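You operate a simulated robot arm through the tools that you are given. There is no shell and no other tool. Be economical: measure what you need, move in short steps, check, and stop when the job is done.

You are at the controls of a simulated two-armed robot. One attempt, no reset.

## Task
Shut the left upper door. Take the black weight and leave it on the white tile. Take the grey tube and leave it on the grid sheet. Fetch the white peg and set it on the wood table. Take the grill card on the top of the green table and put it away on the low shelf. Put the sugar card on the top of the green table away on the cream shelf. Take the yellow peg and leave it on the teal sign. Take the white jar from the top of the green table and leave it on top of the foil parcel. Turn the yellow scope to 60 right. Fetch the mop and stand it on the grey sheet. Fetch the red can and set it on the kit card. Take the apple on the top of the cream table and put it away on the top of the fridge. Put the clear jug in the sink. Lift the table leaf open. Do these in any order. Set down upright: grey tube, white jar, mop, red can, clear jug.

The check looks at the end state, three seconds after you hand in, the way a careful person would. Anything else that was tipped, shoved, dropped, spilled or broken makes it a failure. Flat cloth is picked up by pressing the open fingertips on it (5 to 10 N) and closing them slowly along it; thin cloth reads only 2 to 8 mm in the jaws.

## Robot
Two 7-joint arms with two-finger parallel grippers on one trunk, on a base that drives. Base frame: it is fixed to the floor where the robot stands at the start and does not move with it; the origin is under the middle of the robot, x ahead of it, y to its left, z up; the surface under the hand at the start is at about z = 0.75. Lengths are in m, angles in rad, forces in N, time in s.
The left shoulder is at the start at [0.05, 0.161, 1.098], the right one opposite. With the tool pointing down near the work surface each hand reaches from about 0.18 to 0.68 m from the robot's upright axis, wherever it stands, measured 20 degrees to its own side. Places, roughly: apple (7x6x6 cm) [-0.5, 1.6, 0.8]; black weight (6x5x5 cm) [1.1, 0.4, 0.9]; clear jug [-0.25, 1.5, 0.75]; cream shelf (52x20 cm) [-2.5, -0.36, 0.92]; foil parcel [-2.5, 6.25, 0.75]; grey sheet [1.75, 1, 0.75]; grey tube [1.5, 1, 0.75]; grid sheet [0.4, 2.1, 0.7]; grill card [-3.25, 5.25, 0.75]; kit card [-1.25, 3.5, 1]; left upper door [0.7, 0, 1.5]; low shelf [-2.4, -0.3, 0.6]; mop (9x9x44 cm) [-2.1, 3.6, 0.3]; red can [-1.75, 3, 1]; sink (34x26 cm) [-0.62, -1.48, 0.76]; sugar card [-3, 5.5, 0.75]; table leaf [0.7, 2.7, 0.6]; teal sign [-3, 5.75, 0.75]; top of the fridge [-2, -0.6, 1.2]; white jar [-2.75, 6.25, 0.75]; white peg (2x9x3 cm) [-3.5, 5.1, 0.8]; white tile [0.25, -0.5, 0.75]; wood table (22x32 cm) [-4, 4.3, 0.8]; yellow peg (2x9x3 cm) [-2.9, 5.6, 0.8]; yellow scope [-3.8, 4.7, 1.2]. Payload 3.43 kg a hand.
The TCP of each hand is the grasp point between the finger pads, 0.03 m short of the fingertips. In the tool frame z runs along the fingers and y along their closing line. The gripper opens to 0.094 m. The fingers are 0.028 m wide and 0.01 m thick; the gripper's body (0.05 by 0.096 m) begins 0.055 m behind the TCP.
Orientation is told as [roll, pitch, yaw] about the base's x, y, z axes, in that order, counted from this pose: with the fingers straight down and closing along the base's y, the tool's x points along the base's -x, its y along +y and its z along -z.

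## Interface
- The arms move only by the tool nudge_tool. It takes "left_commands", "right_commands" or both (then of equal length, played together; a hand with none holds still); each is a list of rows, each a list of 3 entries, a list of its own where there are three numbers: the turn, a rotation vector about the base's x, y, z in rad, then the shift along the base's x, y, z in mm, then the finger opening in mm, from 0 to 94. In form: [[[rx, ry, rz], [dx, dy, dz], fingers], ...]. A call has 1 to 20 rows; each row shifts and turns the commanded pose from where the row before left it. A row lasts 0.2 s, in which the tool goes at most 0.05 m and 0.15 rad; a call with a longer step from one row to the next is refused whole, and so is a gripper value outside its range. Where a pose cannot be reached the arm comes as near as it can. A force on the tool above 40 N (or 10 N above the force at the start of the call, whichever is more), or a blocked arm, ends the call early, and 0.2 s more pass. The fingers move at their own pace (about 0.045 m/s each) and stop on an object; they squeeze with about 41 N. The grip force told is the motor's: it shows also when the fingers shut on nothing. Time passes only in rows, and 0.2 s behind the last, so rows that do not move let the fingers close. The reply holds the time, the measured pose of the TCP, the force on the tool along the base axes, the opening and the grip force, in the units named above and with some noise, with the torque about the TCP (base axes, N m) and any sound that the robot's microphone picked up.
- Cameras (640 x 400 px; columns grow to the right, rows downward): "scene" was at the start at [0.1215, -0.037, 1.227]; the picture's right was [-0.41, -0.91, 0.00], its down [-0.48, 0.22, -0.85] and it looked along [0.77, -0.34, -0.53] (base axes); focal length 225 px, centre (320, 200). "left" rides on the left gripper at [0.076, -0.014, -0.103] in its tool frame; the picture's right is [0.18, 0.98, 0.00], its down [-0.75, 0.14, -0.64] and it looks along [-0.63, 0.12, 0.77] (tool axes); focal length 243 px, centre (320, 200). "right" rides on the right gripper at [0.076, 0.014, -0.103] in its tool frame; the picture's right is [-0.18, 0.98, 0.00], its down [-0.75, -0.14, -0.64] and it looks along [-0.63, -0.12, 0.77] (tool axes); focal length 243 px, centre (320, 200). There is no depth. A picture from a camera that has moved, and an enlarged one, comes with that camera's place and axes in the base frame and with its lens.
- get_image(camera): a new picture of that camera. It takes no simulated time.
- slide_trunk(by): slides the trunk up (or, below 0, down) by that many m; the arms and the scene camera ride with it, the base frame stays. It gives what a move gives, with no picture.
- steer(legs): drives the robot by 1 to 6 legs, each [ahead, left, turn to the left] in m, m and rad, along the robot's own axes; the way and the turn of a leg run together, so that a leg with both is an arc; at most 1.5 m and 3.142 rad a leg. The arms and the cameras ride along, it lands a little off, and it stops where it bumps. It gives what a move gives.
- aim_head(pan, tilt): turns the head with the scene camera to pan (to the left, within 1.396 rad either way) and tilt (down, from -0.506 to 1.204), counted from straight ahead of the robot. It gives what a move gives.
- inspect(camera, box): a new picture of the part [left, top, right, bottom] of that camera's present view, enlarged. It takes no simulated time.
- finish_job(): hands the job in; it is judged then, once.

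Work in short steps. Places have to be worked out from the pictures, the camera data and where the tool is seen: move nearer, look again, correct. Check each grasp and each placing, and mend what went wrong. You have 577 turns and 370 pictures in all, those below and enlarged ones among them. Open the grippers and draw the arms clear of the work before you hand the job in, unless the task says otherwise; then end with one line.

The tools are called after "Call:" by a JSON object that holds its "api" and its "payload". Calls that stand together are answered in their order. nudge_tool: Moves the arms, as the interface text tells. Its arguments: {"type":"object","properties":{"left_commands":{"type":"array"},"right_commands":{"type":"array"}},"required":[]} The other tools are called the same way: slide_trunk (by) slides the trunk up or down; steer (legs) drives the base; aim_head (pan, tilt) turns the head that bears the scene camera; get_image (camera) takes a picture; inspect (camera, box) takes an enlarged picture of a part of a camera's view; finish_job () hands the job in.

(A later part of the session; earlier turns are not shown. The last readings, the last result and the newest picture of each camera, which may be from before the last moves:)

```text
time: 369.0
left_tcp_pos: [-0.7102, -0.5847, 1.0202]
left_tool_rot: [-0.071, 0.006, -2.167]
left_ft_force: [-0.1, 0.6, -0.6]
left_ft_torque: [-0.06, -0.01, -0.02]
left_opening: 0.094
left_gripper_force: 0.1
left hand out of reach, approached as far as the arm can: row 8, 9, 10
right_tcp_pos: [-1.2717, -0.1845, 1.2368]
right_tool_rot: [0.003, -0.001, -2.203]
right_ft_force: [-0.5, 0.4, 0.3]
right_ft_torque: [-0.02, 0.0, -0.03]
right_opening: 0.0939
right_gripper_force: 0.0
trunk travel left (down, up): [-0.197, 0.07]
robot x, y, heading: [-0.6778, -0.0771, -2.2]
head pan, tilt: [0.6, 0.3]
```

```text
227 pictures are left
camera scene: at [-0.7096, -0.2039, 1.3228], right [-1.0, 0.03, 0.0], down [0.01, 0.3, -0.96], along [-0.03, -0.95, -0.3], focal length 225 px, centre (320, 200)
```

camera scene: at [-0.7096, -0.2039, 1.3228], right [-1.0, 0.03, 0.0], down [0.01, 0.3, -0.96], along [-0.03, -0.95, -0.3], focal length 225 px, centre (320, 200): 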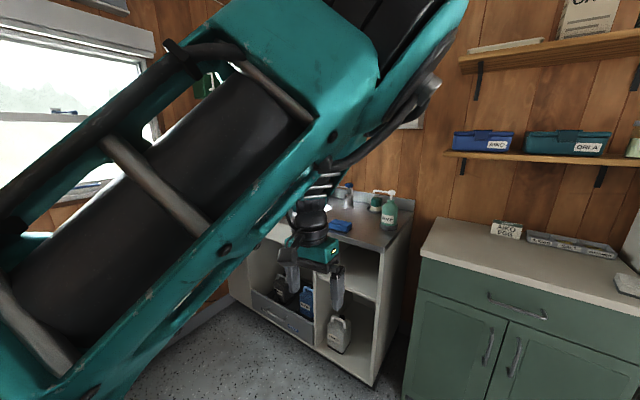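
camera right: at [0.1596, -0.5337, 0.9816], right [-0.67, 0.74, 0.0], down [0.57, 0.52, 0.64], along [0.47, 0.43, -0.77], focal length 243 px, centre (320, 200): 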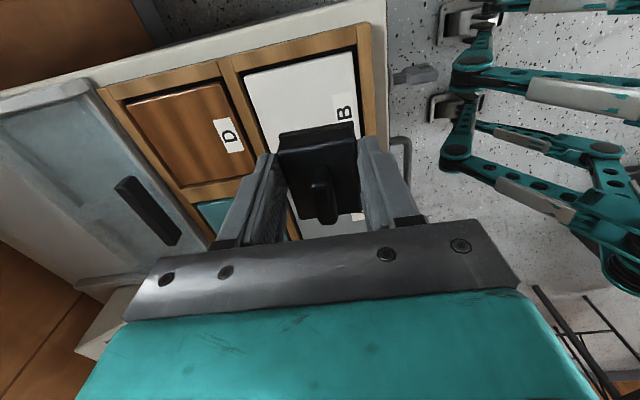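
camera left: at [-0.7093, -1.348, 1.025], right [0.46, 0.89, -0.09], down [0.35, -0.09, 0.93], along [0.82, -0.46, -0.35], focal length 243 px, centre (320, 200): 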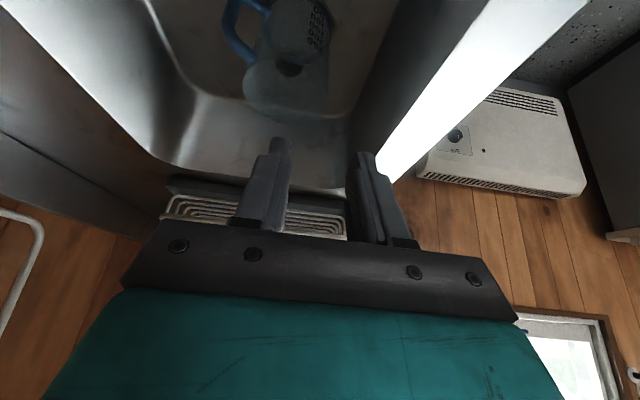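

I'll follow the exact reverse of the tube-grasp posture: tilt right, roll about the finger axis by 90° (camera up), untilt, then yaw back.

Call:
{"api": "nudge_tool", "payload": {"left_commands": [[[0.081, 0.111, 0], [-5, 5, -5], 94], [[0.081, 0.111, 0], [-5, 5, -5], 94], [[0.081, 0.111, 0], [-5, 5, -5], 94], [[0.081, 0.111, 0], [-5, 5, -5], 94], [[0.081, 0.111, 0], [-5, 5, -5], 94], [[0.081, 0.111, 0], [-5, 5, -5], 94], [[0.081, 0.111, 0], [-5, 5, -5], 94], [[0.081, 0.111, 0], [-5, 5, -5], 94], [[0.081, 0.111, 0], [0, 0, 0], 94], [[0.1156, -0.0842, 0], [0, 0, 0], 94], [[0.1156, -0.0842, 0], [0, 0, 0], 94], [[0.1156, -0.0842, 0], [0, 0, 0], 94], [[0.1156, -0.0842, 0], [0, 0, 0], 94], [[0.1156, -0.0842, 0], [0, 0, 0], 94], [[0.1156, -0.0842, 0], [0, 0, 0], 94], [[0.1156, -0.0842, 0], [0, 0, 0], 94], [[0.1156, -0.0842, 0], [0, 0, 0], 94], [[0.1156, -0.0842, 0], [0, 0, 0], 94], [[0.1156, -0.0842, 0], [0, 0, 0], 94], [[0.1156, -0.0842, 0], [0, 0, 0], 94]]}}

Call:
{"api": "get_image", "payload": {"camera": "scene"}}

```text
time: 373.2
left_tcp_pos: [-0.6496, -0.4408, 0.982]
left_tool_rot: [1.468, 1.545, 0.568]
left_ft_force: [0.5, 0.5, -1.0]
left_ft_torque: [-0.01, -0.03, 0.01]
left_opening: 0.0939
left_gripper_force: 0.0
left hand out of reach, approached as far as the arm can: row 15, 16, 17, 18, 19, 20
right_tcp_pos: [-1.2703, -0.1824, 1.2369]
right_tool_rot: [0.002, -0.001, -2.203]
right_ft_force: [-0.9, 0.5, 0.2]
right_ft_torque: [0.01, -0.01, 0.04]
right_opening: 0.0937
right_gripper_force: 0.1
trunk travel left (down, up): [-0.197, 0.07]
robot x, y, heading: [-0.6836, -0.0762, -2.202]
head pan, tilt: [0.6, 0.3]
```

```text
226 pictures are left
camera scene: at [-0.7095, -0.2039, 1.3228], right [-1.0, 0.03, 0.0], down [0.01, 0.3, -0.96], along [-0.03, -0.95, -0.3], focal length 225 px, centre (320, 200)
```

scene: 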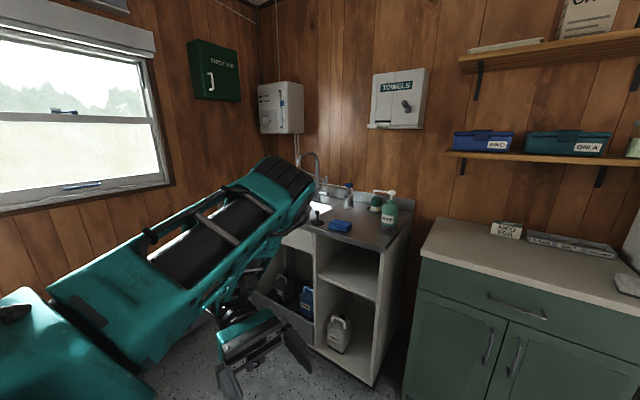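

Now untilt about the forward axis.

Call:
{"api": "nudge_tool", "payload": {"left_commands": [[[-0.081, -0.111, 0], [0, 0, 8], 94], [[-0.081, -0.111, 0], [0, 0, 8], 94], [[-0.081, -0.111, 0], [0, 0, 8], 94], [[-0.081, -0.111, 0], [0, 0, 8], 94], [[-0.081, -0.111, 0], [0, 0, 8], 94], [[-0.081, -0.111, 0], [0, 0, 8], 94], [[-0.081, -0.111, 0], [0, 0, 8], 94], [[-0.081, -0.111, 0], [0, 0, 8], 94], [[-0.081, -0.111, 0], [0, 0, 8], 94], [[-0.081, -0.111, 0], [0, 0, 8], 94], [[-0.081, -0.111, 0], [0, 0, 8], 94], [[0, 0, 0], [0, 0, 0], 94]]}}

Call:
{"api": "get_image", "payload": {"camera": "scene"}}

```text
time: 375.8
left_tcp_pos: [-0.6102, -0.4714, 1.0692]
left_tool_rot: [0.274, 0.057, -0.604]
left_ft_force: [0.0, 1.1, -0.4]
left_ft_torque: [0.01, 0.01, -0.01]
left_opening: 0.0937
left_gripper_force: 0.0
left hand out of reach, approached as far as the arm can: row 10, 11
right_tcp_pos: [-1.2708, -0.1841, 1.2362]
right_tool_rot: [0.002, -0.002, -2.202]
right_ft_force: [-0.2, -0.3, 0.3]
right_ft_torque: [-0.03, 0.0, 0.0]
right_opening: 0.094
right_gripper_force: 0.1
trunk travel left (down, up): [-0.197, 0.07]
robot x, y, heading: [-0.6814, -0.0779, -2.199]
head pan, tilt: [0.6, 0.3]
```

```text
225 pictures are left
camera scene: at [-0.7096, -0.204, 1.3228], right [-1.0, 0.03, 0.0], down [0.01, 0.3, -0.96], along [-0.03, -0.95, -0.3], focal length 225 px, centre (320, 200)
```

scene: 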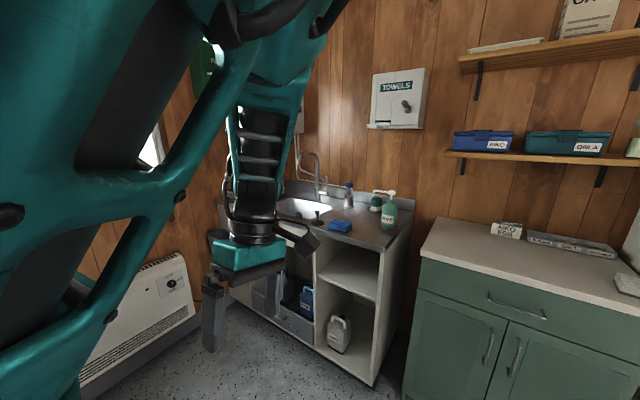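

Call:
{"api": "nudge_tool", "payload": {"left_commands": [[[0, 0, -0.143], [-7, -10, 0], 94], [[0, 0, -0.143], [-7, -10, 0], 94], [[0, 0, -0.143], [-7, -10, 0], 94], [[0, 0, -0.143], [-7, -10, 0], 94], [[0, 0, -0.143], [-7, -10, 0], 94], [[0, 0, -0.143], [-7, -10, 0], 94], [[0, 0, -0.143], [-7, -10, 0], 94], [[0, 0, -0.143], [-7, -10, 0], 94], [[0, 0, -0.143], [-7, -10, 0], 94], [[0, 0, -0.143], [-7, -10, 0], 94], [[0, 0, -0.143], [-7, -10, 0], 94], [[0, 0, 0], [0, 0, 0], 94]]}}

Call:
{"api": "get_image", "payload": {"camera": "scene"}}

```text
time: 378.4
left_tcp_pos: [-0.6571, -0.6122, 1.0715]
left_tool_rot: [0.272, 0.059, -2.176]
left_ft_force: [0.6, 0.1, 0.7]
left_ft_torque: [-0.02, 0.0, -0.01]
left_opening: 0.0941
left_gripper_force: 0.0
left hand out of reach, approached as far as the arm can: row 1, 2, 3, 4, 5, 6, 7, 9
right_tcp_pos: [-1.2708, -0.1823, 1.2351]
right_tool_rot: [0.002, 0.0, -2.203]
right_ft_force: [0.5, -0.4, 0.6]
right_ft_torque: [0.02, 0.04, 0.01]
right_opening: 0.0941
right_gripper_force: 0.1
trunk travel left (down, up): [-0.197, 0.07]
robot x, y, heading: [-0.6797, -0.0753, -2.203]
head pan, tilt: [0.6, 0.3]
```

```text
224 pictures are left
camera scene: at [-0.7096, -0.2039, 1.3228], right [-1.0, 0.03, 0.0], down [0.01, 0.3, -0.96], along [-0.03, -0.95, -0.3], focal length 225 px, centre (320, 200)
```

scene: 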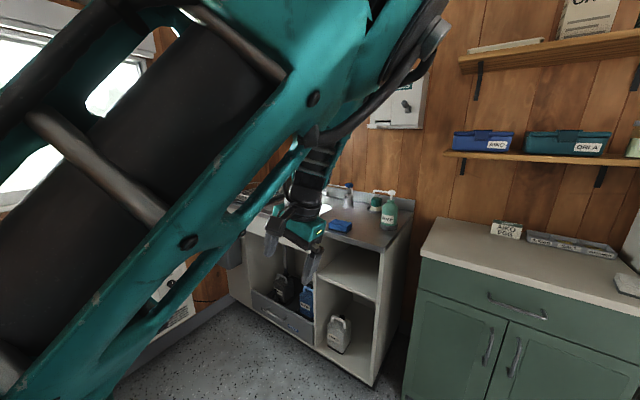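

The left arm is usable in this elbow-up posture; I level its tool, then drive around: strafe to n≈-2.15, turn to face the table's far side.

Call:
{"api": "nudge_tool", "payload": {"left_commands": [[[0.05, 0.128, 0], [0, 0, 0], 60], [[0.05, 0.128, 0], [0, 0, 0], 60], [[0, 0, 0], [0, 0, 0], 60]]}}

Call:
{"api": "steer", "payload": {"legs": [[0, -1.5, 0], [0, -0.15, 0], [0, 0, 1.57]]}}

Call:
{"api": "aim_head", "payload": {"pan": 0.9, "tilt": 0.5}}

Call:
{"api": "get_image", "payload": {"camera": "scene"}}

```text
time: 379.2
left_tcp_pos: [-0.6603, -0.6124, 1.0712]
left_tool_rot: [0.008, -0.008, -2.185]
left_ft_force: [-0.7, 0.7, 0.2]
left_ft_torque: [0.04, 0.0, -0.01]
left_opening: 0.06
left_gripper_force: 0.1
right_tcp_pos: [-1.271, -0.1829, 1.2362]
right_tool_rot: [0.001, -0.002, -2.202]
right_ft_force: [0.7, 0.0, -0.1]
right_ft_torque: [0.02, -0.01, 0.04]
right_opening: 0.0939
right_gripper_force: 0.0
trunk travel left (down, up): [-0.197, 0.07]
robot x, y, heading: [-0.6842, -0.0759, -2.209]
head pan, tilt: [0.6, 0.3]
```

```text
time: 397.9
left_tcp_pos: [-1.4794, 0.9084, 1.0724]
left_tool_rot: [0.007, -0.007, -0.626]
left_ft_force: [1.6, -0.5, 0.8]
left_ft_torque: [-0.03, -0.01, 0.0]
left_opening: 0.0598
left_gripper_force: 0.1
right_tcp_pos: [-1.9155, 0.3031, 1.236]
right_tool_rot: [0.001, -0.002, -0.646]
right_ft_force: [0.4, 0.0, 0.0]
right_ft_torque: [0.0, -0.03, -0.01]
right_opening: 0.0941
right_gripper_force: 0.0
trunk travel left (down, up): [-0.197, 0.07]
robot x, y, heading: [-2.0136, 0.892, -0.644]
head pan, tilt: [0.6, 0.3]
```

```text
time: 398.6
left_tcp_pos: [-1.4789, 0.9084, 1.0722]
left_tool_rot: [0.007, -0.007, -0.628]
left_ft_force: [-0.1, -0.2, 0.3]
left_ft_torque: [-0.06, 0.01, -0.02]
left_opening: 0.0599
left_gripper_force: 0.1
right_tcp_pos: [-1.915, 0.3042, 1.2361]
right_tool_rot: [0.001, -0.002, -0.646]
right_ft_force: [-0.5, 0.3, 0.0]
right_ft_torque: [-0.01, -0.02, -0.05]
right_opening: 0.0939
right_gripper_force: 0.1
trunk travel left (down, up): [-0.197, 0.07]
robot x, y, heading: [-2.0127, 0.8937, -0.646]
head pan, tilt: [0.901, 0.499]
```

```text
223 pictures are left
camera scene: at [-1.8933, 0.8917, 1.3044], right [0.25, -0.97, 0.0], down [-0.46, -0.12, -0.88], along [0.85, 0.22, -0.48], focal length 225 px, centre (320, 200)
```

scene: 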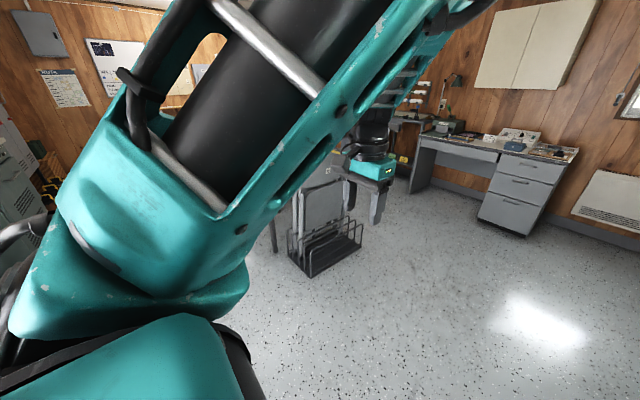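

The way left is clear on the floor as far as seen. I strafe left 1.65 m to behind the cream table.

Call:
{"api": "steer", "payload": {"legs": [[0, 1.5, 0.014], [0, 0.15, 0]]}}

Call:
{"api": "aim_head", "payload": {"pan": -0.25, "tilt": 0.5}}

Call:
{"api": "get_image", "payload": {"camera": "scene"}}

```text
time: 413.7
left_tcp_pos: [-0.481, 2.2514, 1.0722]
left_tool_rot: [0.007, -0.008, -0.619]
left_ft_force: [0.4, 0.4, 0.0]
left_ft_torque: [-0.01, 0.0, 0.01]
left_opening: 0.0599
left_gripper_force: 0.1
right_tcp_pos: [-0.9122, 1.6444, 1.235]
right_tool_rot: [0.003, -0.002, -0.638]
right_ft_force: [-0.2, -0.8, -0.2]
right_ft_torque: [-0.02, 0.02, 0.02]
right_opening: 0.0941
right_gripper_force: 0.0
trunk travel left (down, up): [-0.197, 0.07]
robot x, y, heading: [-1.0173, 2.2305, -0.638]
head pan, tilt: [0.901, 0.499]
```

```text
time: 415.0
left_tcp_pos: [-0.4806, 2.2518, 1.071]
left_tool_rot: [0.008, -0.006, -0.619]
left_ft_force: [0.4, 0.2, 0.3]
left_ft_torque: [-0.01, 0.02, 0.04]
left_opening: 0.0598
left_gripper_force: 0.0
right_tcp_pos: [-0.9126, 1.6448, 1.2353]
right_tool_rot: [0.003, -0.004, -0.638]
right_ft_force: [0.3, -0.1, 0.2]
right_ft_torque: [0.0, 0.0, -0.01]
right_opening: 0.0941
right_gripper_force: 0.2
trunk travel left (down, up): [-0.197, 0.07]
robot x, y, heading: [-1.0157, 2.2364, -0.635]
head pan, tilt: [-0.25, 0.499]
```

```text
222 pictures are left
camera scene: at [-0.9251, 2.1376, 1.3044], right [-0.77, -0.63, 0.0], down [-0.3, 0.37, -0.88], along [0.55, -0.68, -0.48], focal length 225 px, centre (320, 200)
```

scene: 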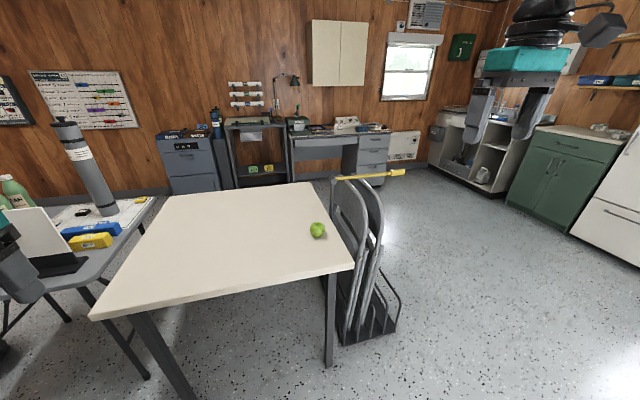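

Apple ≈[-0.468,1.59]. I drive forward 0.3 m to the table's far edge and check with the right camera.

Call:
{"api": "steer", "payload": {"legs": [[0.3, 0, 0]]}}

Call:
{"api": "nudge_tool", "payload": {"right_commands": [[[0, 0, 0], [25, 10, -20], 94], [[0, 0, 0], [30, 20, -25], 94], [[0, 0, 0], [30, 20, -25], 94], [[0, 0, 0], [30, 20, -25], 94], [[0, 0, 0], [30, 20, -25], 94], [[0, 0, 0], [0, 0, 0], 94]]}}

Call:
{"api": "get_image", "payload": {"camera": "right"}}

Call:
{"api": "get_image", "payload": {"camera": "scene"}}

```text
time: 417.1
left_tcp_pos: [-0.2418, 2.0762, 1.0714]
left_tool_rot: [0.008, -0.008, -0.618]
left_ft_force: [0.6, -0.5, -0.8]
left_ft_torque: [-0.01, 0.02, 0.0]
left_opening: 0.0601
left_gripper_force: 0.0
right_tcp_pos: [-0.6721, 1.4666, 1.2362]
right_tool_rot: [0.0, -0.002, -0.636]
right_ft_force: [1.3, -1.0, 0.3]
right_ft_torque: [0.01, 0.01, 0.0]
right_opening: 0.0938
right_gripper_force: 0.0
trunk travel left (down, up): [-0.197, 0.07]
robot x, y, heading: [-0.7717, 2.0545, -0.632]
head pan, tilt: [-0.25, 0.499]
```

```text
time: 418.5
left_tcp_pos: [-0.2423, 2.0772, 1.0727]
left_tool_rot: [0.007, -0.007, -0.617]
left_ft_force: [0.5, 0.7, 0.4]
left_ft_torque: [0.0, 0.03, 0.01]
left_opening: 0.0602
left_gripper_force: 0.2
right_tcp_pos: [-0.5273, 1.5575, 1.1134]
right_tool_rot: [0.002, -0.003, -0.636]
right_ft_force: [0.3, -0.1, -0.5]
right_ft_torque: [0.0, 0.01, 0.0]
right_opening: 0.0938
right_gripper_force: 0.1
trunk travel left (down, up): [-0.197, 0.07]
robot x, y, heading: [-0.7706, 2.057, -0.638]
head pan, tilt: [-0.25, 0.499]
```

```text
221 pictures are left
camera right: at [-0.5799, 1.6149, 1.2168], right [0.73, 0.68, 0.0], down [0.52, -0.56, 0.64], along [0.44, -0.47, -0.77], focal length 243 px, centre (320, 200)
```

right: 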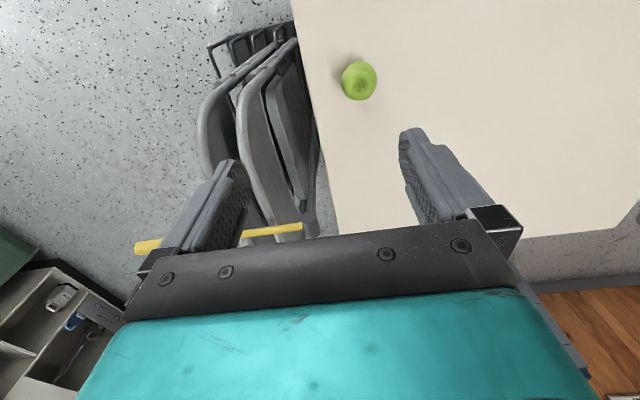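

```text
220 pictures are left
camera scene: at [-0.6864, 1.9608, 1.3044], right [-0.77, -0.63, 0.0], down [-0.3, 0.37, -0.88], along [0.56, -0.68, -0.48], focal length 225 px, centre (320, 200)
```

scene: 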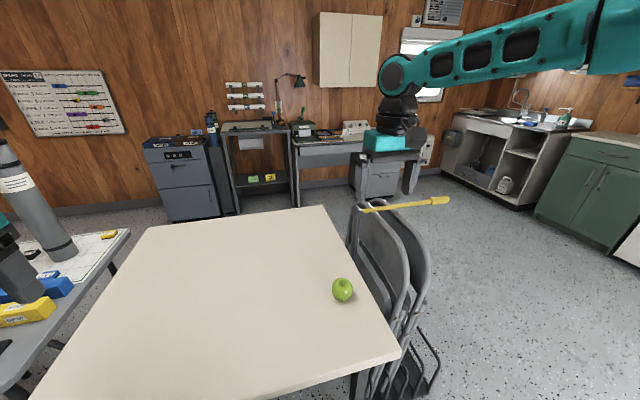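

Apple ≈[-0.457,1.583]. I lower the trunk 0.15, then move the right hand above the apple.

Call:
{"api": "slide_trunk", "payload": {"by": -0.15}}

Call:
{"api": "nudge_tool", "payload": {"right_commands": [[[0, 0, 0], [35, 13, -20], 94], [[0, 0, 0], [35, 13, -20], 94], [[0, 0, 0], [0, 0, -30], 94], [[0, 0, 0], [0, 0, 0], 94]]}}

Call:
{"api": "get_image", "payload": {"camera": "right"}}

```text
time: 420.2
left_tcp_pos: [-0.2409, 2.0761, 0.9221]
left_tool_rot: [0.007, -0.007, -0.618]
left_ft_force: [-1.0, 0.1, 1.5]
left_ft_torque: [-0.02, 0.0, 0.01]
left_opening: 0.06
left_gripper_force: 0.0
right_tcp_pos: [-0.5257, 1.5569, 0.9655]
right_tool_rot: [0.001, 0.001, -0.637]
right_ft_force: [0.5, -0.7, 0.4]
right_ft_torque: [0.02, -0.02, 0.03]
right_opening: 0.0939
right_gripper_force: 0.2
trunk travel left (down, up): [-0.047, 0.22]
robot x, y, heading: [-0.7768, 2.0536, -0.634]
head pan, tilt: [-0.25, 0.499]
```

```text
time: 421.2
left_tcp_pos: [-0.2411, 2.0768, 0.9222]
left_tool_rot: [0.006, -0.007, -0.618]
left_ft_force: [-0.5, -0.7, -0.1]
left_ft_torque: [-0.01, 0.0, 0.01]
left_opening: 0.0603
left_gripper_force: 0.1
right_tcp_pos: [-0.468, 1.5841, 0.8955]
right_tool_rot: [0.003, -0.002, -0.636]
right_ft_force: [0.0, -0.4, -0.1]
right_ft_torque: [-0.02, -0.02, -0.01]
right_opening: 0.094
right_gripper_force: 0.0
right hand out of reach, approached as far as the arm can: row 2
trunk travel left (down, up): [-0.047, 0.22]
robot x, y, heading: [-0.7749, 2.0557, -0.638]
head pan, tilt: [-0.25, 0.499]
```

```text
219 pictures are left
camera right: at [-0.5215, 1.6409, 0.9977], right [0.73, 0.68, 0.0], down [0.52, -0.56, 0.64], along [0.44, -0.47, -0.76], focal length 243 px, centre (320, 200)
```

right: 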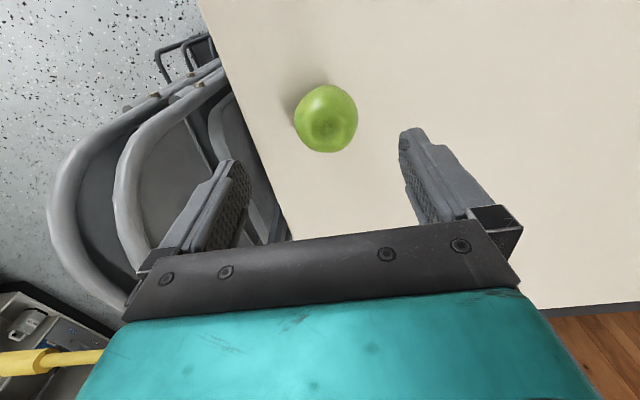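

Nearly over it. I drive 0.02 ahead, adjust and descend around the apple.

Call:
{"api": "steer", "payload": {"legs": [[0.025, 0, 0]]}}

Call:
{"api": "nudge_tool", "payload": {"right_commands": [[[0, 0, 0], [-10, 13, -30], 94], [[0, 0, 0], [0, 0, -35], 94], [[0, 0, 0], [0, 0, -30], 94], [[0, 0, 0], [0, 0, -10], 94], [[0, 0, 0], [0, 0, 0], 94]]}}

Call:
{"api": "get_image", "payload": {"camera": "right"}}

```text
time: 422.0
left_tcp_pos: [-0.2218, 2.0611, 0.9211]
left_tool_rot: [0.007, -0.007, -0.619]
left_ft_force: [0.8, 0.5, 0.1]
left_ft_torque: [0.03, -0.02, 0.05]
left_opening: 0.0601
left_gripper_force: 0.2
right_tcp_pos: [-0.4485, 1.5686, 0.8955]
right_tool_rot: [0.001, -0.004, -0.636]
right_ft_force: [0.0, 0.2, 0.5]
right_ft_torque: [0.0, -0.05, -0.02]
right_opening: 0.0938
right_gripper_force: 0.0
trunk travel left (down, up): [-0.047, 0.22]
robot x, y, heading: [-0.7518, 2.0417, -0.639]
head pan, tilt: [-0.25, 0.499]
```

```text
time: 423.2
left_tcp_pos: [-0.2236, 2.061, 0.9228]
left_tool_rot: [0.008, -0.007, -0.618]
left_ft_force: [-0.2, 0.1, -0.6]
left_ft_torque: [-0.02, 0.01, -0.04]
left_opening: 0.0601
left_gripper_force: 0.0
right_tcp_pos: [-0.475, 1.5813, 0.7977]
right_tool_rot: [0.002, -0.005, -0.637]
right_ft_force: [-0.7, -0.3, 1.6]
right_ft_torque: [0.04, -0.01, 0.03]
right_opening: 0.0936
right_gripper_force: 0.1
right hand out of reach, approached as far as the arm can: row 2, 3, 4
trunk travel left (down, up): [-0.047, 0.22]
robot x, y, heading: [-0.7562, 2.0398, -0.638]
head pan, tilt: [-0.25, 0.499]
```

```text
218 pictures are left
camera right: at [-0.529, 1.6379, 0.9], right [0.73, 0.68, 0.0], down [0.52, -0.56, 0.65], along [0.44, -0.47, -0.76], focal length 243 px, centre (320, 200)
```

right: 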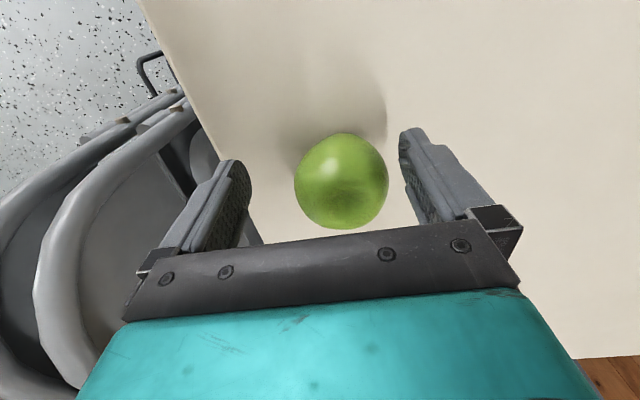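

The apple is 1 cm ahead of the pads' centre and I'm at the reach limit. I drive nothing, but lower the trunk 0.04 while lifting the hand likewise and shift forward.

Call:
{"api": "nudge_tool", "payload": {"right_commands": [[[0, 0, 0], [0, 0, 30], 94], [[0, 0, 0], [0, 0, 15], 94], [[0, 0, 0], [0, 0, 0], 94]]}}

Call:
{"api": "slide_trunk", "payload": {"by": -0.045}}

Call:
{"api": "nudge_tool", "payload": {"right_commands": [[[0, 0, 0], [11, -3, 0], 94], [[0, 0, 0], [5, -2, -4], 94], [[0, 0, 0], [0, 0, 0], 94]]}}

Call:
{"api": "get_image", "payload": {"camera": "right"}}

```text
time: 424.0
left_tcp_pos: [-0.2213, 2.0613, 0.9215]
left_tool_rot: [0.007, -0.006, -0.618]
left_ft_force: [0.1, -0.5, 0.9]
left_ft_torque: [0.0, 0.01, -0.03]
left_opening: 0.0599
left_gripper_force: 0.0
right_tcp_pos: [-0.4742, 1.5808, 0.8428]
right_tool_rot: [0.0, -0.001, -0.638]
right_ft_force: [-0.3, -0.1, 0.6]
right_ft_torque: [-0.01, -0.02, -0.01]
right_opening: 0.0943
right_gripper_force: 0.1
trunk travel left (down, up): [-0.047, 0.22]
robot x, y, heading: [-0.7513, 2.0409, -0.634]
head pan, tilt: [-0.25, 0.499]
```

```text
time: 424.9
left_tcp_pos: [-0.2212, 2.062, 0.8779]
left_tool_rot: [0.006, -0.006, -0.618]
left_ft_force: [0.0, 0.1, 0.0]
left_ft_torque: [-0.01, 0.0, -0.01]
left_opening: 0.0599
left_gripper_force: 0.0
right_tcp_pos: [-0.4744, 1.5805, 0.7989]
right_tool_rot: [0.002, -0.004, -0.637]
right_ft_force: [0.2, -0.2, 0.0]
right_ft_torque: [-0.01, -0.02, 0.02]
right_opening: 0.0939
right_gripper_force: 0.0
trunk travel left (down, up): [-0.002, 0.265]
robot x, y, heading: [-0.7559, 2.0436, -0.635]
head pan, tilt: [-0.25, 0.499]
```

```text
time: 425.7
left_tcp_pos: [-0.2212, 2.0625, 0.8776]
left_tool_rot: [0.007, -0.008, -0.618]
left_ft_force: [0.1, -0.1, -1.0]
left_ft_torque: [-0.01, 0.0, 0.0]
left_opening: 0.0599
left_gripper_force: 0.0
right_tcp_pos: [-0.459, 1.5753, 0.7945]
right_tool_rot: [0.004, -0.006, -0.637]
right_ft_force: [-0.2, -0.1, -0.2]
right_ft_torque: [0.04, 0.02, -0.01]
right_opening: 0.0942
right_gripper_force: 0.1
trunk travel left (down, up): [-0.002, 0.265]
robot x, y, heading: [-0.7547, 2.0394, -0.634]
head pan, tilt: [-0.25, 0.499]
```

```text
217 pictures are left
camera right: at [-0.5128, 1.6324, 0.8965], right [0.73, 0.68, 0.0], down [0.52, -0.56, 0.65], along [0.44, -0.47, -0.76], focal length 243 px, centre (320, 200)
```

right: 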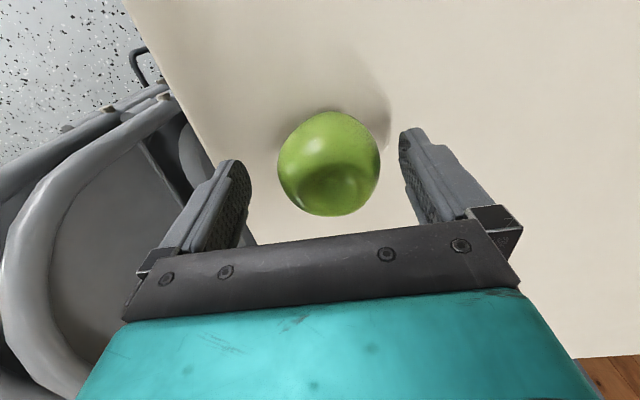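

Centred now. I lower 8 mm and close gently on the apple.

Call:
{"api": "nudge_tool", "payload": {"right_commands": [[[0, 0, 0], [2, 4, -8], 94], [[0, 0, 0], [0, 0, 0], 50], [[0, 0, 0], [0, 0, 0], 50], [[0, 0, 0], [0, 0, 0], 50], [[0, 0, 0], [0, 0, 20], 50], [[0, 0, 0], [0, 0, 30], 50], [[0, 0, 0], [0, 0, 40], 50], [[0, 0, 0], [0, 0, 40], 50], [[0, 0, 0], [0, 0, 0], 50]]}}

Call:
{"api": "get_image", "payload": {"camera": "right"}}

```text
time: 427.7
left_tcp_pos: [-0.2214, 2.0618, 0.8779]
left_tool_rot: [0.008, -0.007, -0.618]
left_ft_force: [-0.6, 0.0, -0.9]
left_ft_torque: [0.02, 0.01, -0.01]
left_opening: 0.0599
left_gripper_force: 0.1
right_tcp_pos: [-0.4616, 1.5781, 0.9178]
right_tool_rot: [0.003, -0.005, -0.639]
right_ft_force: [-0.9, -0.7, -1.2]
right_ft_torque: [-0.02, 0.02, 0.0]
right_opening: 0.0591
right_gripper_force: 41.0
right hand out of reach, approached as far as the arm can: row 1
trunk travel left (down, up): [-0.002, 0.265]
robot x, y, heading: [-0.7529, 2.0392, -0.637]
head pan, tilt: [-0.25, 0.499]
```

```text
216 pictures are left
camera right: at [-0.5157, 1.6355, 1.0196], right [0.73, 0.68, 0.0], down [0.52, -0.56, 0.64], along [0.44, -0.47, -0.77], focal length 243 px, centre (320, 200)
```

right: 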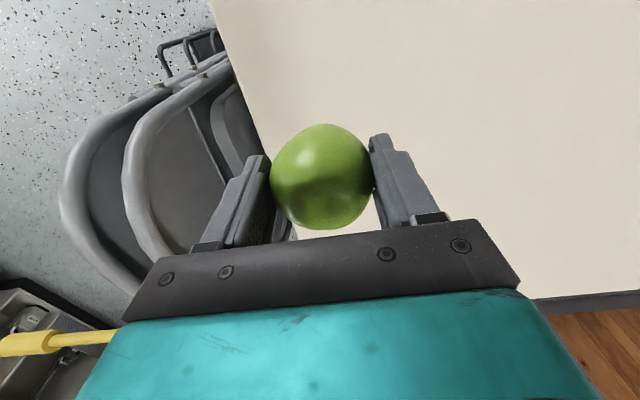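

Apple held. I raise the trunk, back off, turn to face -u, and drive towards the fridge in legs avoiding the chairs.

Call:
{"api": "slide_trunk", "payload": {"by": 0.2}}

Call:
{"api": "steer", "payload": {"legs": [[-0.32, 0, 0], [0, 0, -1.57], [1.1, 0, 0], [0, 1.05, 0]]}}

Call:
{"api": "aim_head", "payload": {"pan": -0.2, "tilt": 0.3}}

Call:
{"api": "get_image", "payload": {"camera": "scene"}}

```text
time: 429.9
left_tcp_pos: [-0.2222, 2.0616, 1.0768]
left_tool_rot: [0.007, -0.007, -0.618]
left_ft_force: [0.0, 0.2, 0.4]
left_ft_torque: [0.0, 0.01, -0.01]
left_opening: 0.0601
left_gripper_force: 0.1
right_tcp_pos: [-0.4625, 1.5776, 1.1155]
right_tool_rot: [0.0, -0.004, -0.636]
right_ft_force: [-0.1, 0.4, -1.6]
right_ft_torque: [0.01, -0.02, -0.03]
right_opening: 0.059
right_gripper_force: 40.4
trunk travel left (down, up): [-0.202, 0.065]
robot x, y, heading: [-0.7546, 2.0428, -0.634]
head pan, tilt: [-0.25, 0.499]
```

```text
time: 450.3
left_tcp_pos: [-0.7944, 0.1734, 1.0764]
left_tool_rot: [0.007, -0.006, -2.191]
left_ft_force: [-0.4, 0.1, 0.4]
left_ft_torque: [0.0, 0.0, 0.02]
left_opening: 0.0599
left_gripper_force: 0.2
right_tcp_pos: [-1.2781, 0.4125, 1.1169]
right_tool_rot: [0.002, -0.004, -2.209]
right_ft_force: [0.5, 0.1, -1.4]
right_ft_torque: [-0.03, -0.01, 0.0]
right_opening: 0.0577
right_gripper_force: 41.5
trunk travel left (down, up): [-0.202, 0.065]
robot x, y, heading: [-0.8148, 0.706, -2.208]
head pan, tilt: [-0.25, 0.499]
```

```text
time: 451.0
left_tcp_pos: [-0.795, 0.1726, 1.0778]
left_tool_rot: [0.008, -0.007, -2.189]
left_ft_force: [0.6, 0.2, -0.5]
left_ft_torque: [-0.02, -0.02, 0.01]
left_opening: 0.0594
left_gripper_force: 0.1
right_tcp_pos: [-1.2785, 0.4132, 1.1164]
right_tool_rot: [0.003, -0.003, -2.209]
right_ft_force: [-0.3, 0.3, -1.8]
right_ft_torque: [-0.02, -0.01, 0.02]
right_opening: 0.0579
right_gripper_force: 41.4
trunk travel left (down, up): [-0.202, 0.065]
robot x, y, heading: [-0.8159, 0.7043, -2.208]
head pan, tilt: [-0.201, 0.3]
```

```text
215 pictures are left
camera scene: at [-0.9087, 0.6105, 1.3277], right [-0.67, 0.74, 0.0], down [0.22, 0.2, -0.96], along [-0.71, -0.64, -0.3], focal length 225 px, centre (320, 200)
```

scene: 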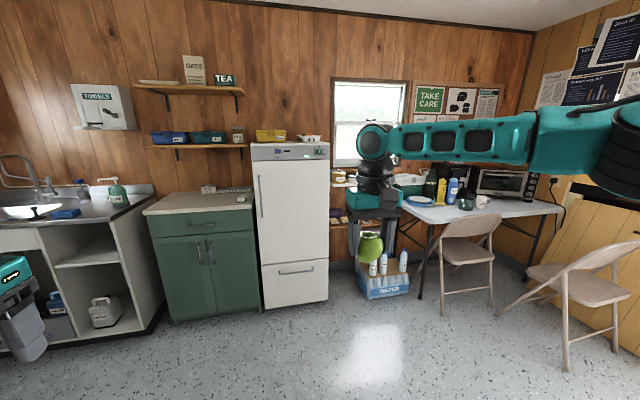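

Fridge front at u≈-1.48, n -0.96…-1.47; a yellow box and a white item are on its top. I raise the apple above 1.3 m and approach.

Call:
{"api": "slide_trunk", "payload": {"by": 0.065}}

Call:
{"api": "nudge_tool", "payload": {"right_commands": [[[0, 0, 0], [5, 7, 40], 50], [[0, 0, 0], [5, 7, 40], 50], [[0, 0, 0], [5, 7, 40], 50], [[0, 0, 0], [5, 7, 40], 50], [[0, 0, 0], [5, 7, 30], 50], [[0, 0, 0], [0, 0, 0], 50]]}}

Call:
{"api": "steer", "payload": {"legs": [[0.9, 0, 0]]}}

Call:
{"api": "aim_head", "payload": {"pan": -0.25, "tilt": 0.4}}

Call:
{"api": "get_image", "payload": {"camera": "scene"}}

```text
time: 452.0
left_tcp_pos: [-0.795, 0.1722, 1.1418]
left_tool_rot: [0.006, -0.007, -2.189]
left_ft_force: [-0.5, -0.6, 0.7]
left_ft_torque: [0.0, 0.02, 0.01]
left_opening: 0.0598
left_gripper_force: 0.0
right_tcp_pos: [-1.2777, 0.4141, 1.1807]
right_tool_rot: [0.002, -0.004, -2.208]
right_ft_force: [0.0, 0.4, -2.0]
right_ft_torque: [-0.01, -0.03, 0.02]
right_opening: 0.0578
right_gripper_force: 41.5
trunk travel left (down, up): [-0.267, 0.0]
robot x, y, heading: [-0.8174, 0.7064, -2.209]
head pan, tilt: [-0.201, 0.3]
```

```text
time: 453.4
left_tcp_pos: [-0.7939, 0.1729, 1.142]
left_tool_rot: [0.007, -0.007, -2.188]
left_ft_force: [0.2, -0.3, 0.3]
left_ft_torque: [0.02, -0.02, 0.02]
left_opening: 0.06
left_gripper_force: 0.0
right_tcp_pos: [-1.2552, 0.4668, 1.3608]
right_tool_rot: [0.003, -0.003, -2.209]
right_ft_force: [-0.8, 0.5, -2.3]
right_ft_torque: [0.01, 0.03, -0.03]
right_opening: 0.0576
right_gripper_force: 41.2
right hand out of reach, approached as far as the arm can: row 4, 5
trunk travel left (down, up): [-0.267, 0.0]
robot x, y, heading: [-0.819, 0.7017, -2.205]
head pan, tilt: [-0.201, 0.3]
```

```text
time: 458.2
left_tcp_pos: [-1.3362, -0.553, 1.1412]
left_tool_rot: [0.007, -0.008, -2.194]
left_ft_force: [-0.4, -0.7, 0.1]
left_ft_torque: [0.01, -0.01, 0.02]
left_opening: 0.0601
left_gripper_force: 0.1
right_tcp_pos: [-1.7947, -0.2553, 1.3598]
right_tool_rot: [0.004, -0.002, -2.213]
right_ft_force: [0.5, 0.5, -2.1]
right_ft_torque: [0.03, -0.04, 0.0]
right_opening: 0.0575
right_gripper_force: 41.2
trunk travel left (down, up): [-0.267, 0.0]
robot x, y, heading: [-1.3555, -0.0175, -2.214]
head pan, tilt: [-0.201, 0.3]
```

```text
time: 458.9
left_tcp_pos: [-1.3354, -0.5522, 1.1422]
left_tool_rot: [0.007, -0.007, -2.195]
left_ft_force: [-0.1, 1.0, 0.1]
left_ft_torque: [0.0, -0.01, 0.0]
left_opening: 0.0599
left_gripper_force: 0.0
right_tcp_pos: [-1.7942, -0.2543, 1.36]
right_tool_rot: [0.004, -0.003, -2.213]
right_ft_force: [0.4, 0.6, -2.2]
right_ft_torque: [0.05, -0.01, 0.0]
right_opening: 0.0577
right_gripper_force: 40.9
trunk travel left (down, up): [-0.267, 0.0]
robot x, y, heading: [-1.3515, -0.0218, -2.214]
head pan, tilt: [-0.25, 0.4]
```

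```text
214 pictures are left
camera scene: at [-1.4497, -0.11, 1.3833], right [-0.63, 0.78, 0.0], down [0.3, 0.24, -0.92], along [-0.72, -0.58, -0.39], focal length 225 px, centre (320, 200)
```

scene: 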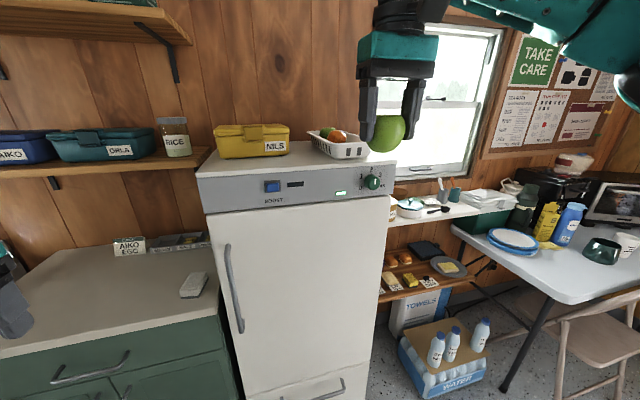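

Fridge top (z≈1.22) has ~23 cm free in front of the lunchbox and fruit basket. I drive 0.25 m closer and move the apple over ≈[-1.92,-0.57].

Call:
{"api": "steer", "payload": {"legs": [[0.24, 0, 0.012]]}}

Call:
{"api": "nudge_tool", "payload": {"right_commands": [[[0, 0, 0], [5, -30, 0], 50], [[0, 0, 0], [5, -30, 0], 50], [[0, 0, 0], [5, -30, 0], 50], [[0, 0, 0], [5, -20, 0], 50], [[0, 0, 0], [0, 0, 0], 50]]}}

Call:
{"api": "get_image", "payload": {"camera": "scene"}}

Call:
{"api": "get_image", "payload": {"camera": "right"}}

```text
time: 460.6
left_tcp_pos: [-1.4733, -0.748, 1.142]
left_tool_rot: [0.006, -0.006, -2.183]
left_ft_force: [-0.3, 0.6, 0.0]
left_ft_torque: [-0.01, -0.04, 0.0]
left_opening: 0.0599
left_gripper_force: 0.0
right_tcp_pos: [-1.9355, -0.4552, 1.3603]
right_tool_rot: [0.005, -0.004, -2.203]
right_ft_force: [0.2, 0.4, -2.2]
right_ft_torque: [0.03, -0.04, -0.01]
right_opening: 0.0577
right_gripper_force: 40.9
trunk travel left (down, up): [-0.267, 0.0]
robot x, y, heading: [-1.4947, -0.2149, -2.201]
head pan, tilt: [-0.25, 0.4]
```

```text
time: 461.6
left_tcp_pos: [-1.4724, -0.7475, 1.1416]
left_tool_rot: [0.006, -0.007, -2.183]
left_ft_force: [0.0, 0.5, 0.1]
left_ft_torque: [0.01, -0.04, -0.01]
left_opening: 0.0601
left_gripper_force: 0.0
right_tcp_pos: [-1.92, -0.4768, 1.3313]
right_tool_rot: [0.016, -0.02, -2.192]
right_ft_force: [5.8, -0.8, 18.0]
right_ft_torque: [-0.14, -0.14, 0.1]
right_opening: 0.0578
right_gripper_force: 40.8
right hand out of reach, approached as far as the arm can: row 1, 2, 3, 4
trunk travel left (down, up): [-0.267, 0.0]
robot x, y, heading: [-1.4952, -0.2163, -2.202]
head pan, tilt: [-0.25, 0.4]
stopped in row 4 (right hand): the force on the tool passed its limit at 41 N (the readings are from after the stop); the commanded pose is now the measured one
```

```text
213 pictures are left
camera scene: at [-1.591, -0.3049, 1.3831], right [-0.64, 0.77, 0.0], down [0.3, 0.25, -0.92], along [-0.71, -0.59, -0.39], focal length 225 px, centre (320, 200)
```

scene: 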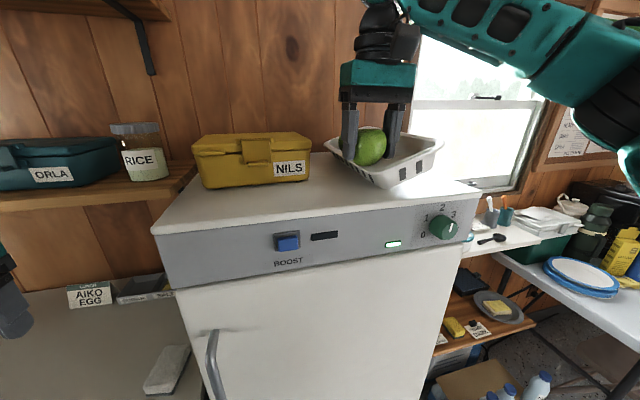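

```text
212 pictures are left
camera right: at [-1.8652, -0.4189, 1.4319], right [0.69, -0.72, 0.02], down [-0.55, -0.51, 0.66], along [-0.46, -0.47, -0.75], focal length 243 px, centre (320, 200)
```

right: 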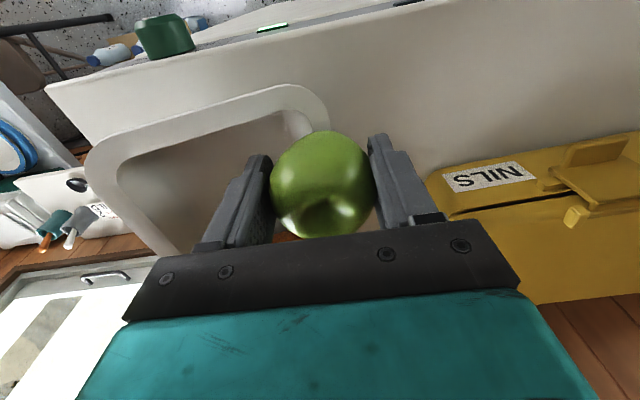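

The apple touched the basket (the hand sagged while out of reach). I raise it straight up at once and look at the basket.

Call:
{"api": "nudge_tool", "payload": {"right_commands": [[[0, 0, 0], [0, 0, 15], 50], [[0, 0, 0], [6, 8, 20], 50], [[0, 0, 0], [12, 16, 10], 50], [[0, 0, 0], [12, 16, 0], 50], [[0, 0, 0], [0, 0, 0], 50]]}}

Call:
{"api": "get_image", "payload": {"camera": "scene"}}

Call:
{"api": "get_image", "payload": {"camera": "right"}}

```text
time: 462.8
left_tcp_pos: [-1.4722, -0.7483, 1.1423]
left_tool_rot: [0.007, -0.007, -2.183]
left_ft_force: [0.2, 0.3, 0.4]
left_ft_torque: [0.0, 0.01, -0.02]
left_opening: 0.0601
left_gripper_force: 0.1
right_tcp_pos: [-1.8951, -0.4283, 1.3678]
right_tool_rot: [0.013, -0.015, -2.195]
right_ft_force: [0.2, 0.2, -1.7]
right_ft_torque: [0.04, -0.01, 0.05]
right_opening: 0.0578
right_gripper_force: 41.1
right hand out of reach, approached as far as the arm can: row 1, 2
trunk travel left (down, up): [-0.267, 0.0]
robot x, y, heading: [-1.4967, -0.2152, -2.203]
head pan, tilt: [-0.25, 0.4]
```

```text
211 pictures are left
camera scene: at [-1.5925, -0.3063, 1.3831], right [-0.64, 0.77, 0.0], down [0.3, 0.25, -0.92], along [-0.71, -0.59, -0.39], focal length 225 px, centre (320, 200)
```

scene: 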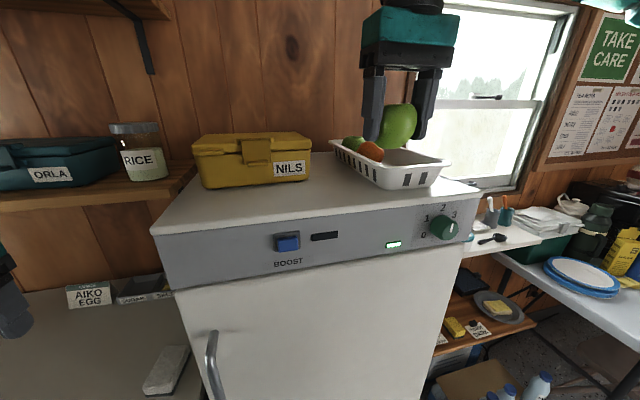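

```text
210 pictures are left
camera right: at [-1.8392, -0.3718, 1.469], right [0.69, -0.72, 0.01], down [-0.56, -0.52, 0.65], along [-0.46, -0.46, -0.76], focal length 243 px, centre (320, 200)
```

right: 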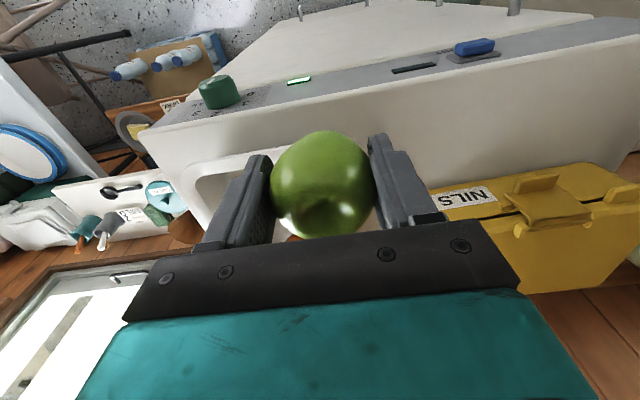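

Basket looks undisturbed (level, fruit inside). I go sideways to n≈-1.19 in front of the fridge first, then forward at lower height over the free spot ≈[-1.88,-0.562].

Call:
{"api": "nudge_tool", "payload": {"right_commands": [[[0, 0, 0], [25, -18, 0], 50], [[0, 0, 0], [25, -18, -5], 50], [[0, 0, 0], [24, -18, -15], 50], [[0, 0, 0], [0, 0, -20], 50], [[0, 0, 0], [0, 0, -15], 50], [[0, 0, 0], [-20, -27, 0], 50], [[0, 0, 0], [-20, -27, 0], 50], [[0, 0, 0], [-19, -26, 0], 50], [[0, 0, 0], [0, 0, 0], 50]]}}

Call:
{"api": "get_image", "payload": {"camera": "scene"}}

Call:
{"api": "get_image", "payload": {"camera": "right"}}

```text
time: 464.8
left_tcp_pos: [-1.4726, -0.7474, 1.1419]
left_tool_rot: [0.008, -0.008, -2.184]
left_ft_force: [0.1, 0.4, -1.2]
left_ft_torque: [0.01, 0.01, -0.01]
left_opening: 0.0599
left_gripper_force: 0.2
right_tcp_pos: [-1.9066, -0.4851, 1.2969]
right_tool_rot: [0.012, -0.016, -2.196]
right_ft_force: [0.9, -0.6, 0.6]
right_ft_torque: [-0.01, 0.02, 0.04]
right_opening: 0.0576
right_gripper_force: 40.6
right hand out of reach, approached as far as the arm can: row 2, 3, 6, 7, 8
trunk travel left (down, up): [-0.267, 0.0]
robot x, y, heading: [-1.497, -0.2159, -2.203]
head pan, tilt: [-0.25, 0.4]
```

```text
209 pictures are left
camera scene: at [-1.5921, -0.3059, 1.3832], right [-0.64, 0.77, 0.0], down [0.3, 0.25, -0.92], along [-0.71, -0.59, -0.39], focal length 225 px, centre (320, 200)
```

scene: 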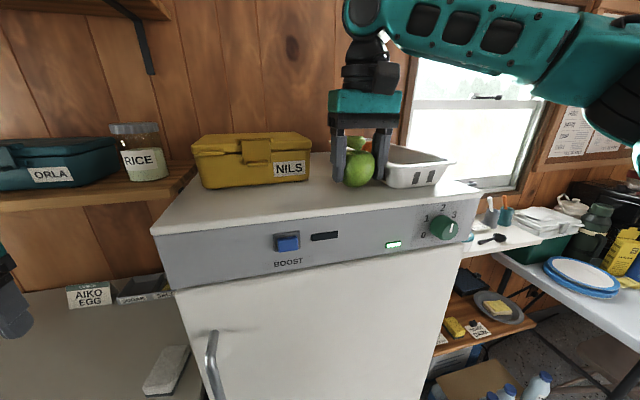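

```text
208 pictures are left
camera right: at [-1.8504, -0.4293, 1.3983], right [0.69, -0.72, 0.01], down [-0.56, -0.52, 0.65], along [-0.46, -0.46, -0.76], focal length 243 px, centre (320, 200)
```

right: 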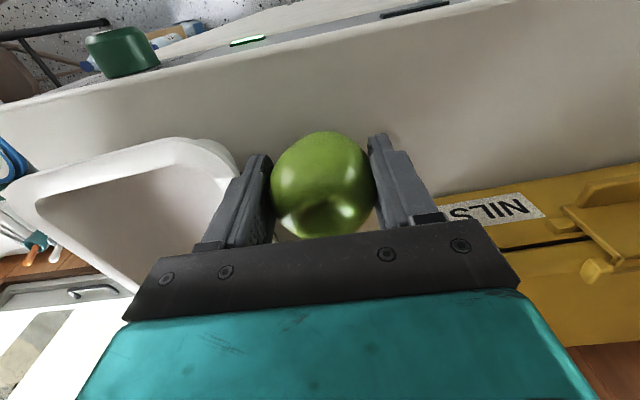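

The wrist limits reach at this height, so I let the base do it: raise 10 mm, strafe left 0.07 and ahead 0.05.

Call:
{"api": "nudge_tool", "payload": {"right_commands": [[[0, 0, 0], [0, 0, 12], 50], [[0, 0, 0], [0, 0, 0], 50]]}}

Call:
{"api": "steer", "payload": {"legs": [[0, 0.075, 0], [0.045, 0, 0]]}}

Call:
{"api": "get_image", "payload": {"camera": "scene"}}

Call:
{"api": "get_image", "payload": {"camera": "right"}}

```text
time: 465.4
left_tcp_pos: [-1.4731, -0.7484, 1.1431]
left_tool_rot: [0.008, -0.007, -2.185]
left_ft_force: [-0.6, -0.6, -0.6]
left_ft_torque: [-0.01, 0.02, 0.0]
left_opening: 0.0605
left_gripper_force: 0.0
right_tcp_pos: [-1.9072, -0.4806, 1.3078]
right_tool_rot: [0.013, -0.014, -2.195]
right_ft_force: [1.0, 0.2, -2.1]
right_ft_torque: [0.0, -0.03, -0.01]
right_opening: 0.0578
right_gripper_force: 40.6
right hand out of reach, approached as far as the arm can: row 1
trunk travel left (down, up): [-0.267, 0.0]
robot x, y, heading: [-1.4971, -0.2143, -2.198]
head pan, tilt: [-0.25, 0.4]
```

```text
time: 467.3
left_tcp_pos: [-1.4392, -0.8293, 1.1412]
left_tool_rot: [0.007, -0.004, -2.183]
left_ft_force: [-0.6, -0.5, -0.6]
left_ft_torque: [0.0, 0.01, 0.01]
left_opening: 0.0601
left_gripper_force: 0.0
right_tcp_pos: [-1.8754, -0.5624, 1.3061]
right_tool_rot: [0.012, -0.011, -2.196]
right_ft_force: [-0.5, -0.2, -1.9]
right_ft_torque: [0.04, -0.03, -0.02]
right_opening: 0.0577
right_gripper_force: 40.6
trunk travel left (down, up): [-0.267, 0.0]
robot x, y, heading: [-1.4657, -0.2946, -2.2]
head pan, tilt: [-0.25, 0.4]
```

```text
207 pictures are left
camera scene: at [-1.5593, -0.3882, 1.3828], right [-0.64, 0.77, 0.0], down [0.3, 0.25, -0.92], along [-0.71, -0.59, -0.39], focal length 225 px, centre (320, 200)
```

scene: 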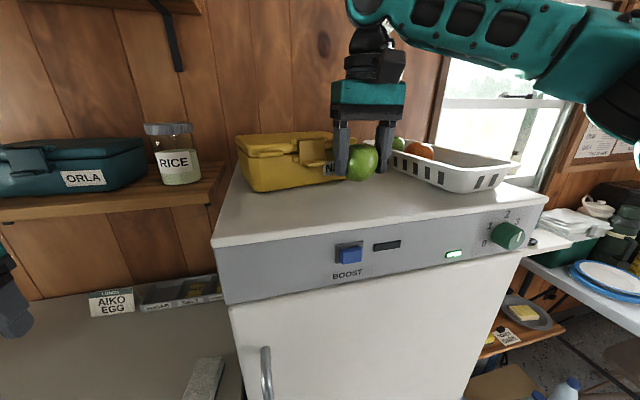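

```text
206 pictures are left
camera right: at [-1.8188, -0.5078, 1.4079], right [0.69, -0.72, 0.01], down [-0.56, -0.52, 0.65], along [-0.46, -0.46, -0.76], focal length 243 px, centre (320, 200)
```

right: 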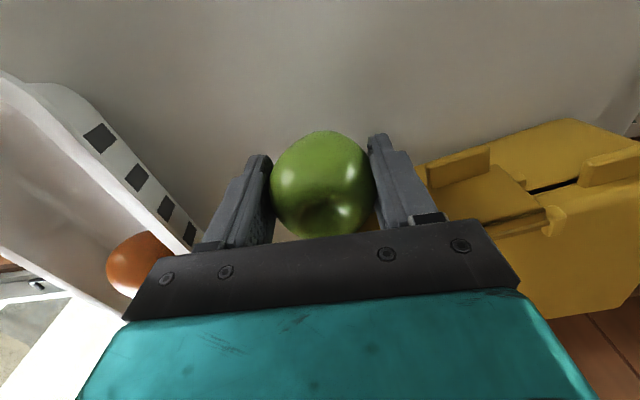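

The apple is over the clear spot at the front. I lower with the trunk until contact.

Call:
{"api": "slide_trunk", "payload": {"by": -0.035}}

Call:
{"api": "slide_trunk", "payload": {"by": -0.01}}

```text
time: 467.9
left_tcp_pos: [-1.4368, -0.827, 1.1143]
left_tool_rot: [0.006, -0.004, -2.184]
left_ft_force: [-0.2, -0.6, -0.5]
left_ft_torque: [0.02, -0.05, 0.03]
left_opening: 0.0602
left_gripper_force: 0.0
right_tcp_pos: [-1.8729, -0.5604, 1.2891]
right_tool_rot: [0.022, -0.031, -2.2]
right_ft_force: [1.2, 3.3, 7.4]
right_ft_torque: [0.22, -0.05, 0.03]
right_opening: 0.0582
right_gripper_force: 41.7
trunk travel left (down, up): [-0.24, 0.027]
robot x, y, heading: [-1.4597, -0.2927, -2.201]
head pan, tilt: [-0.25, 0.4]
stopped: the force on the tool passed its limit at 51 N (the readings are from after the stop); the commanded pose is now the measured one
```

```text
time: 468.3
left_tcp_pos: [-1.4384, -0.8271, 1.1075]
left_tool_rot: [0.007, -0.005, -2.184]
left_ft_force: [-0.9, 0.5, 0.4]
left_ft_torque: [-0.02, 0.03, -0.01]
left_opening: 0.06
left_gripper_force: 0.0
right_tcp_pos: [-1.8746, -0.5604, 1.2889]
right_tool_rot: [0.028, -0.051, -2.204]
right_ft_force: [1.0, 2.6, 5.8]
right_ft_torque: [0.13, -0.09, 0.0]
right_opening: 0.0583
right_gripper_force: 41.2
trunk travel left (down, up): [-0.233, 0.033]
robot x, y, heading: [-1.4621, -0.2932, -2.203]
head pan, tilt: [-0.25, 0.4]
stopped: the force on the tool passed its limit at 47 N (the readings are from after the stop); the commanded pose is now the measured one
```

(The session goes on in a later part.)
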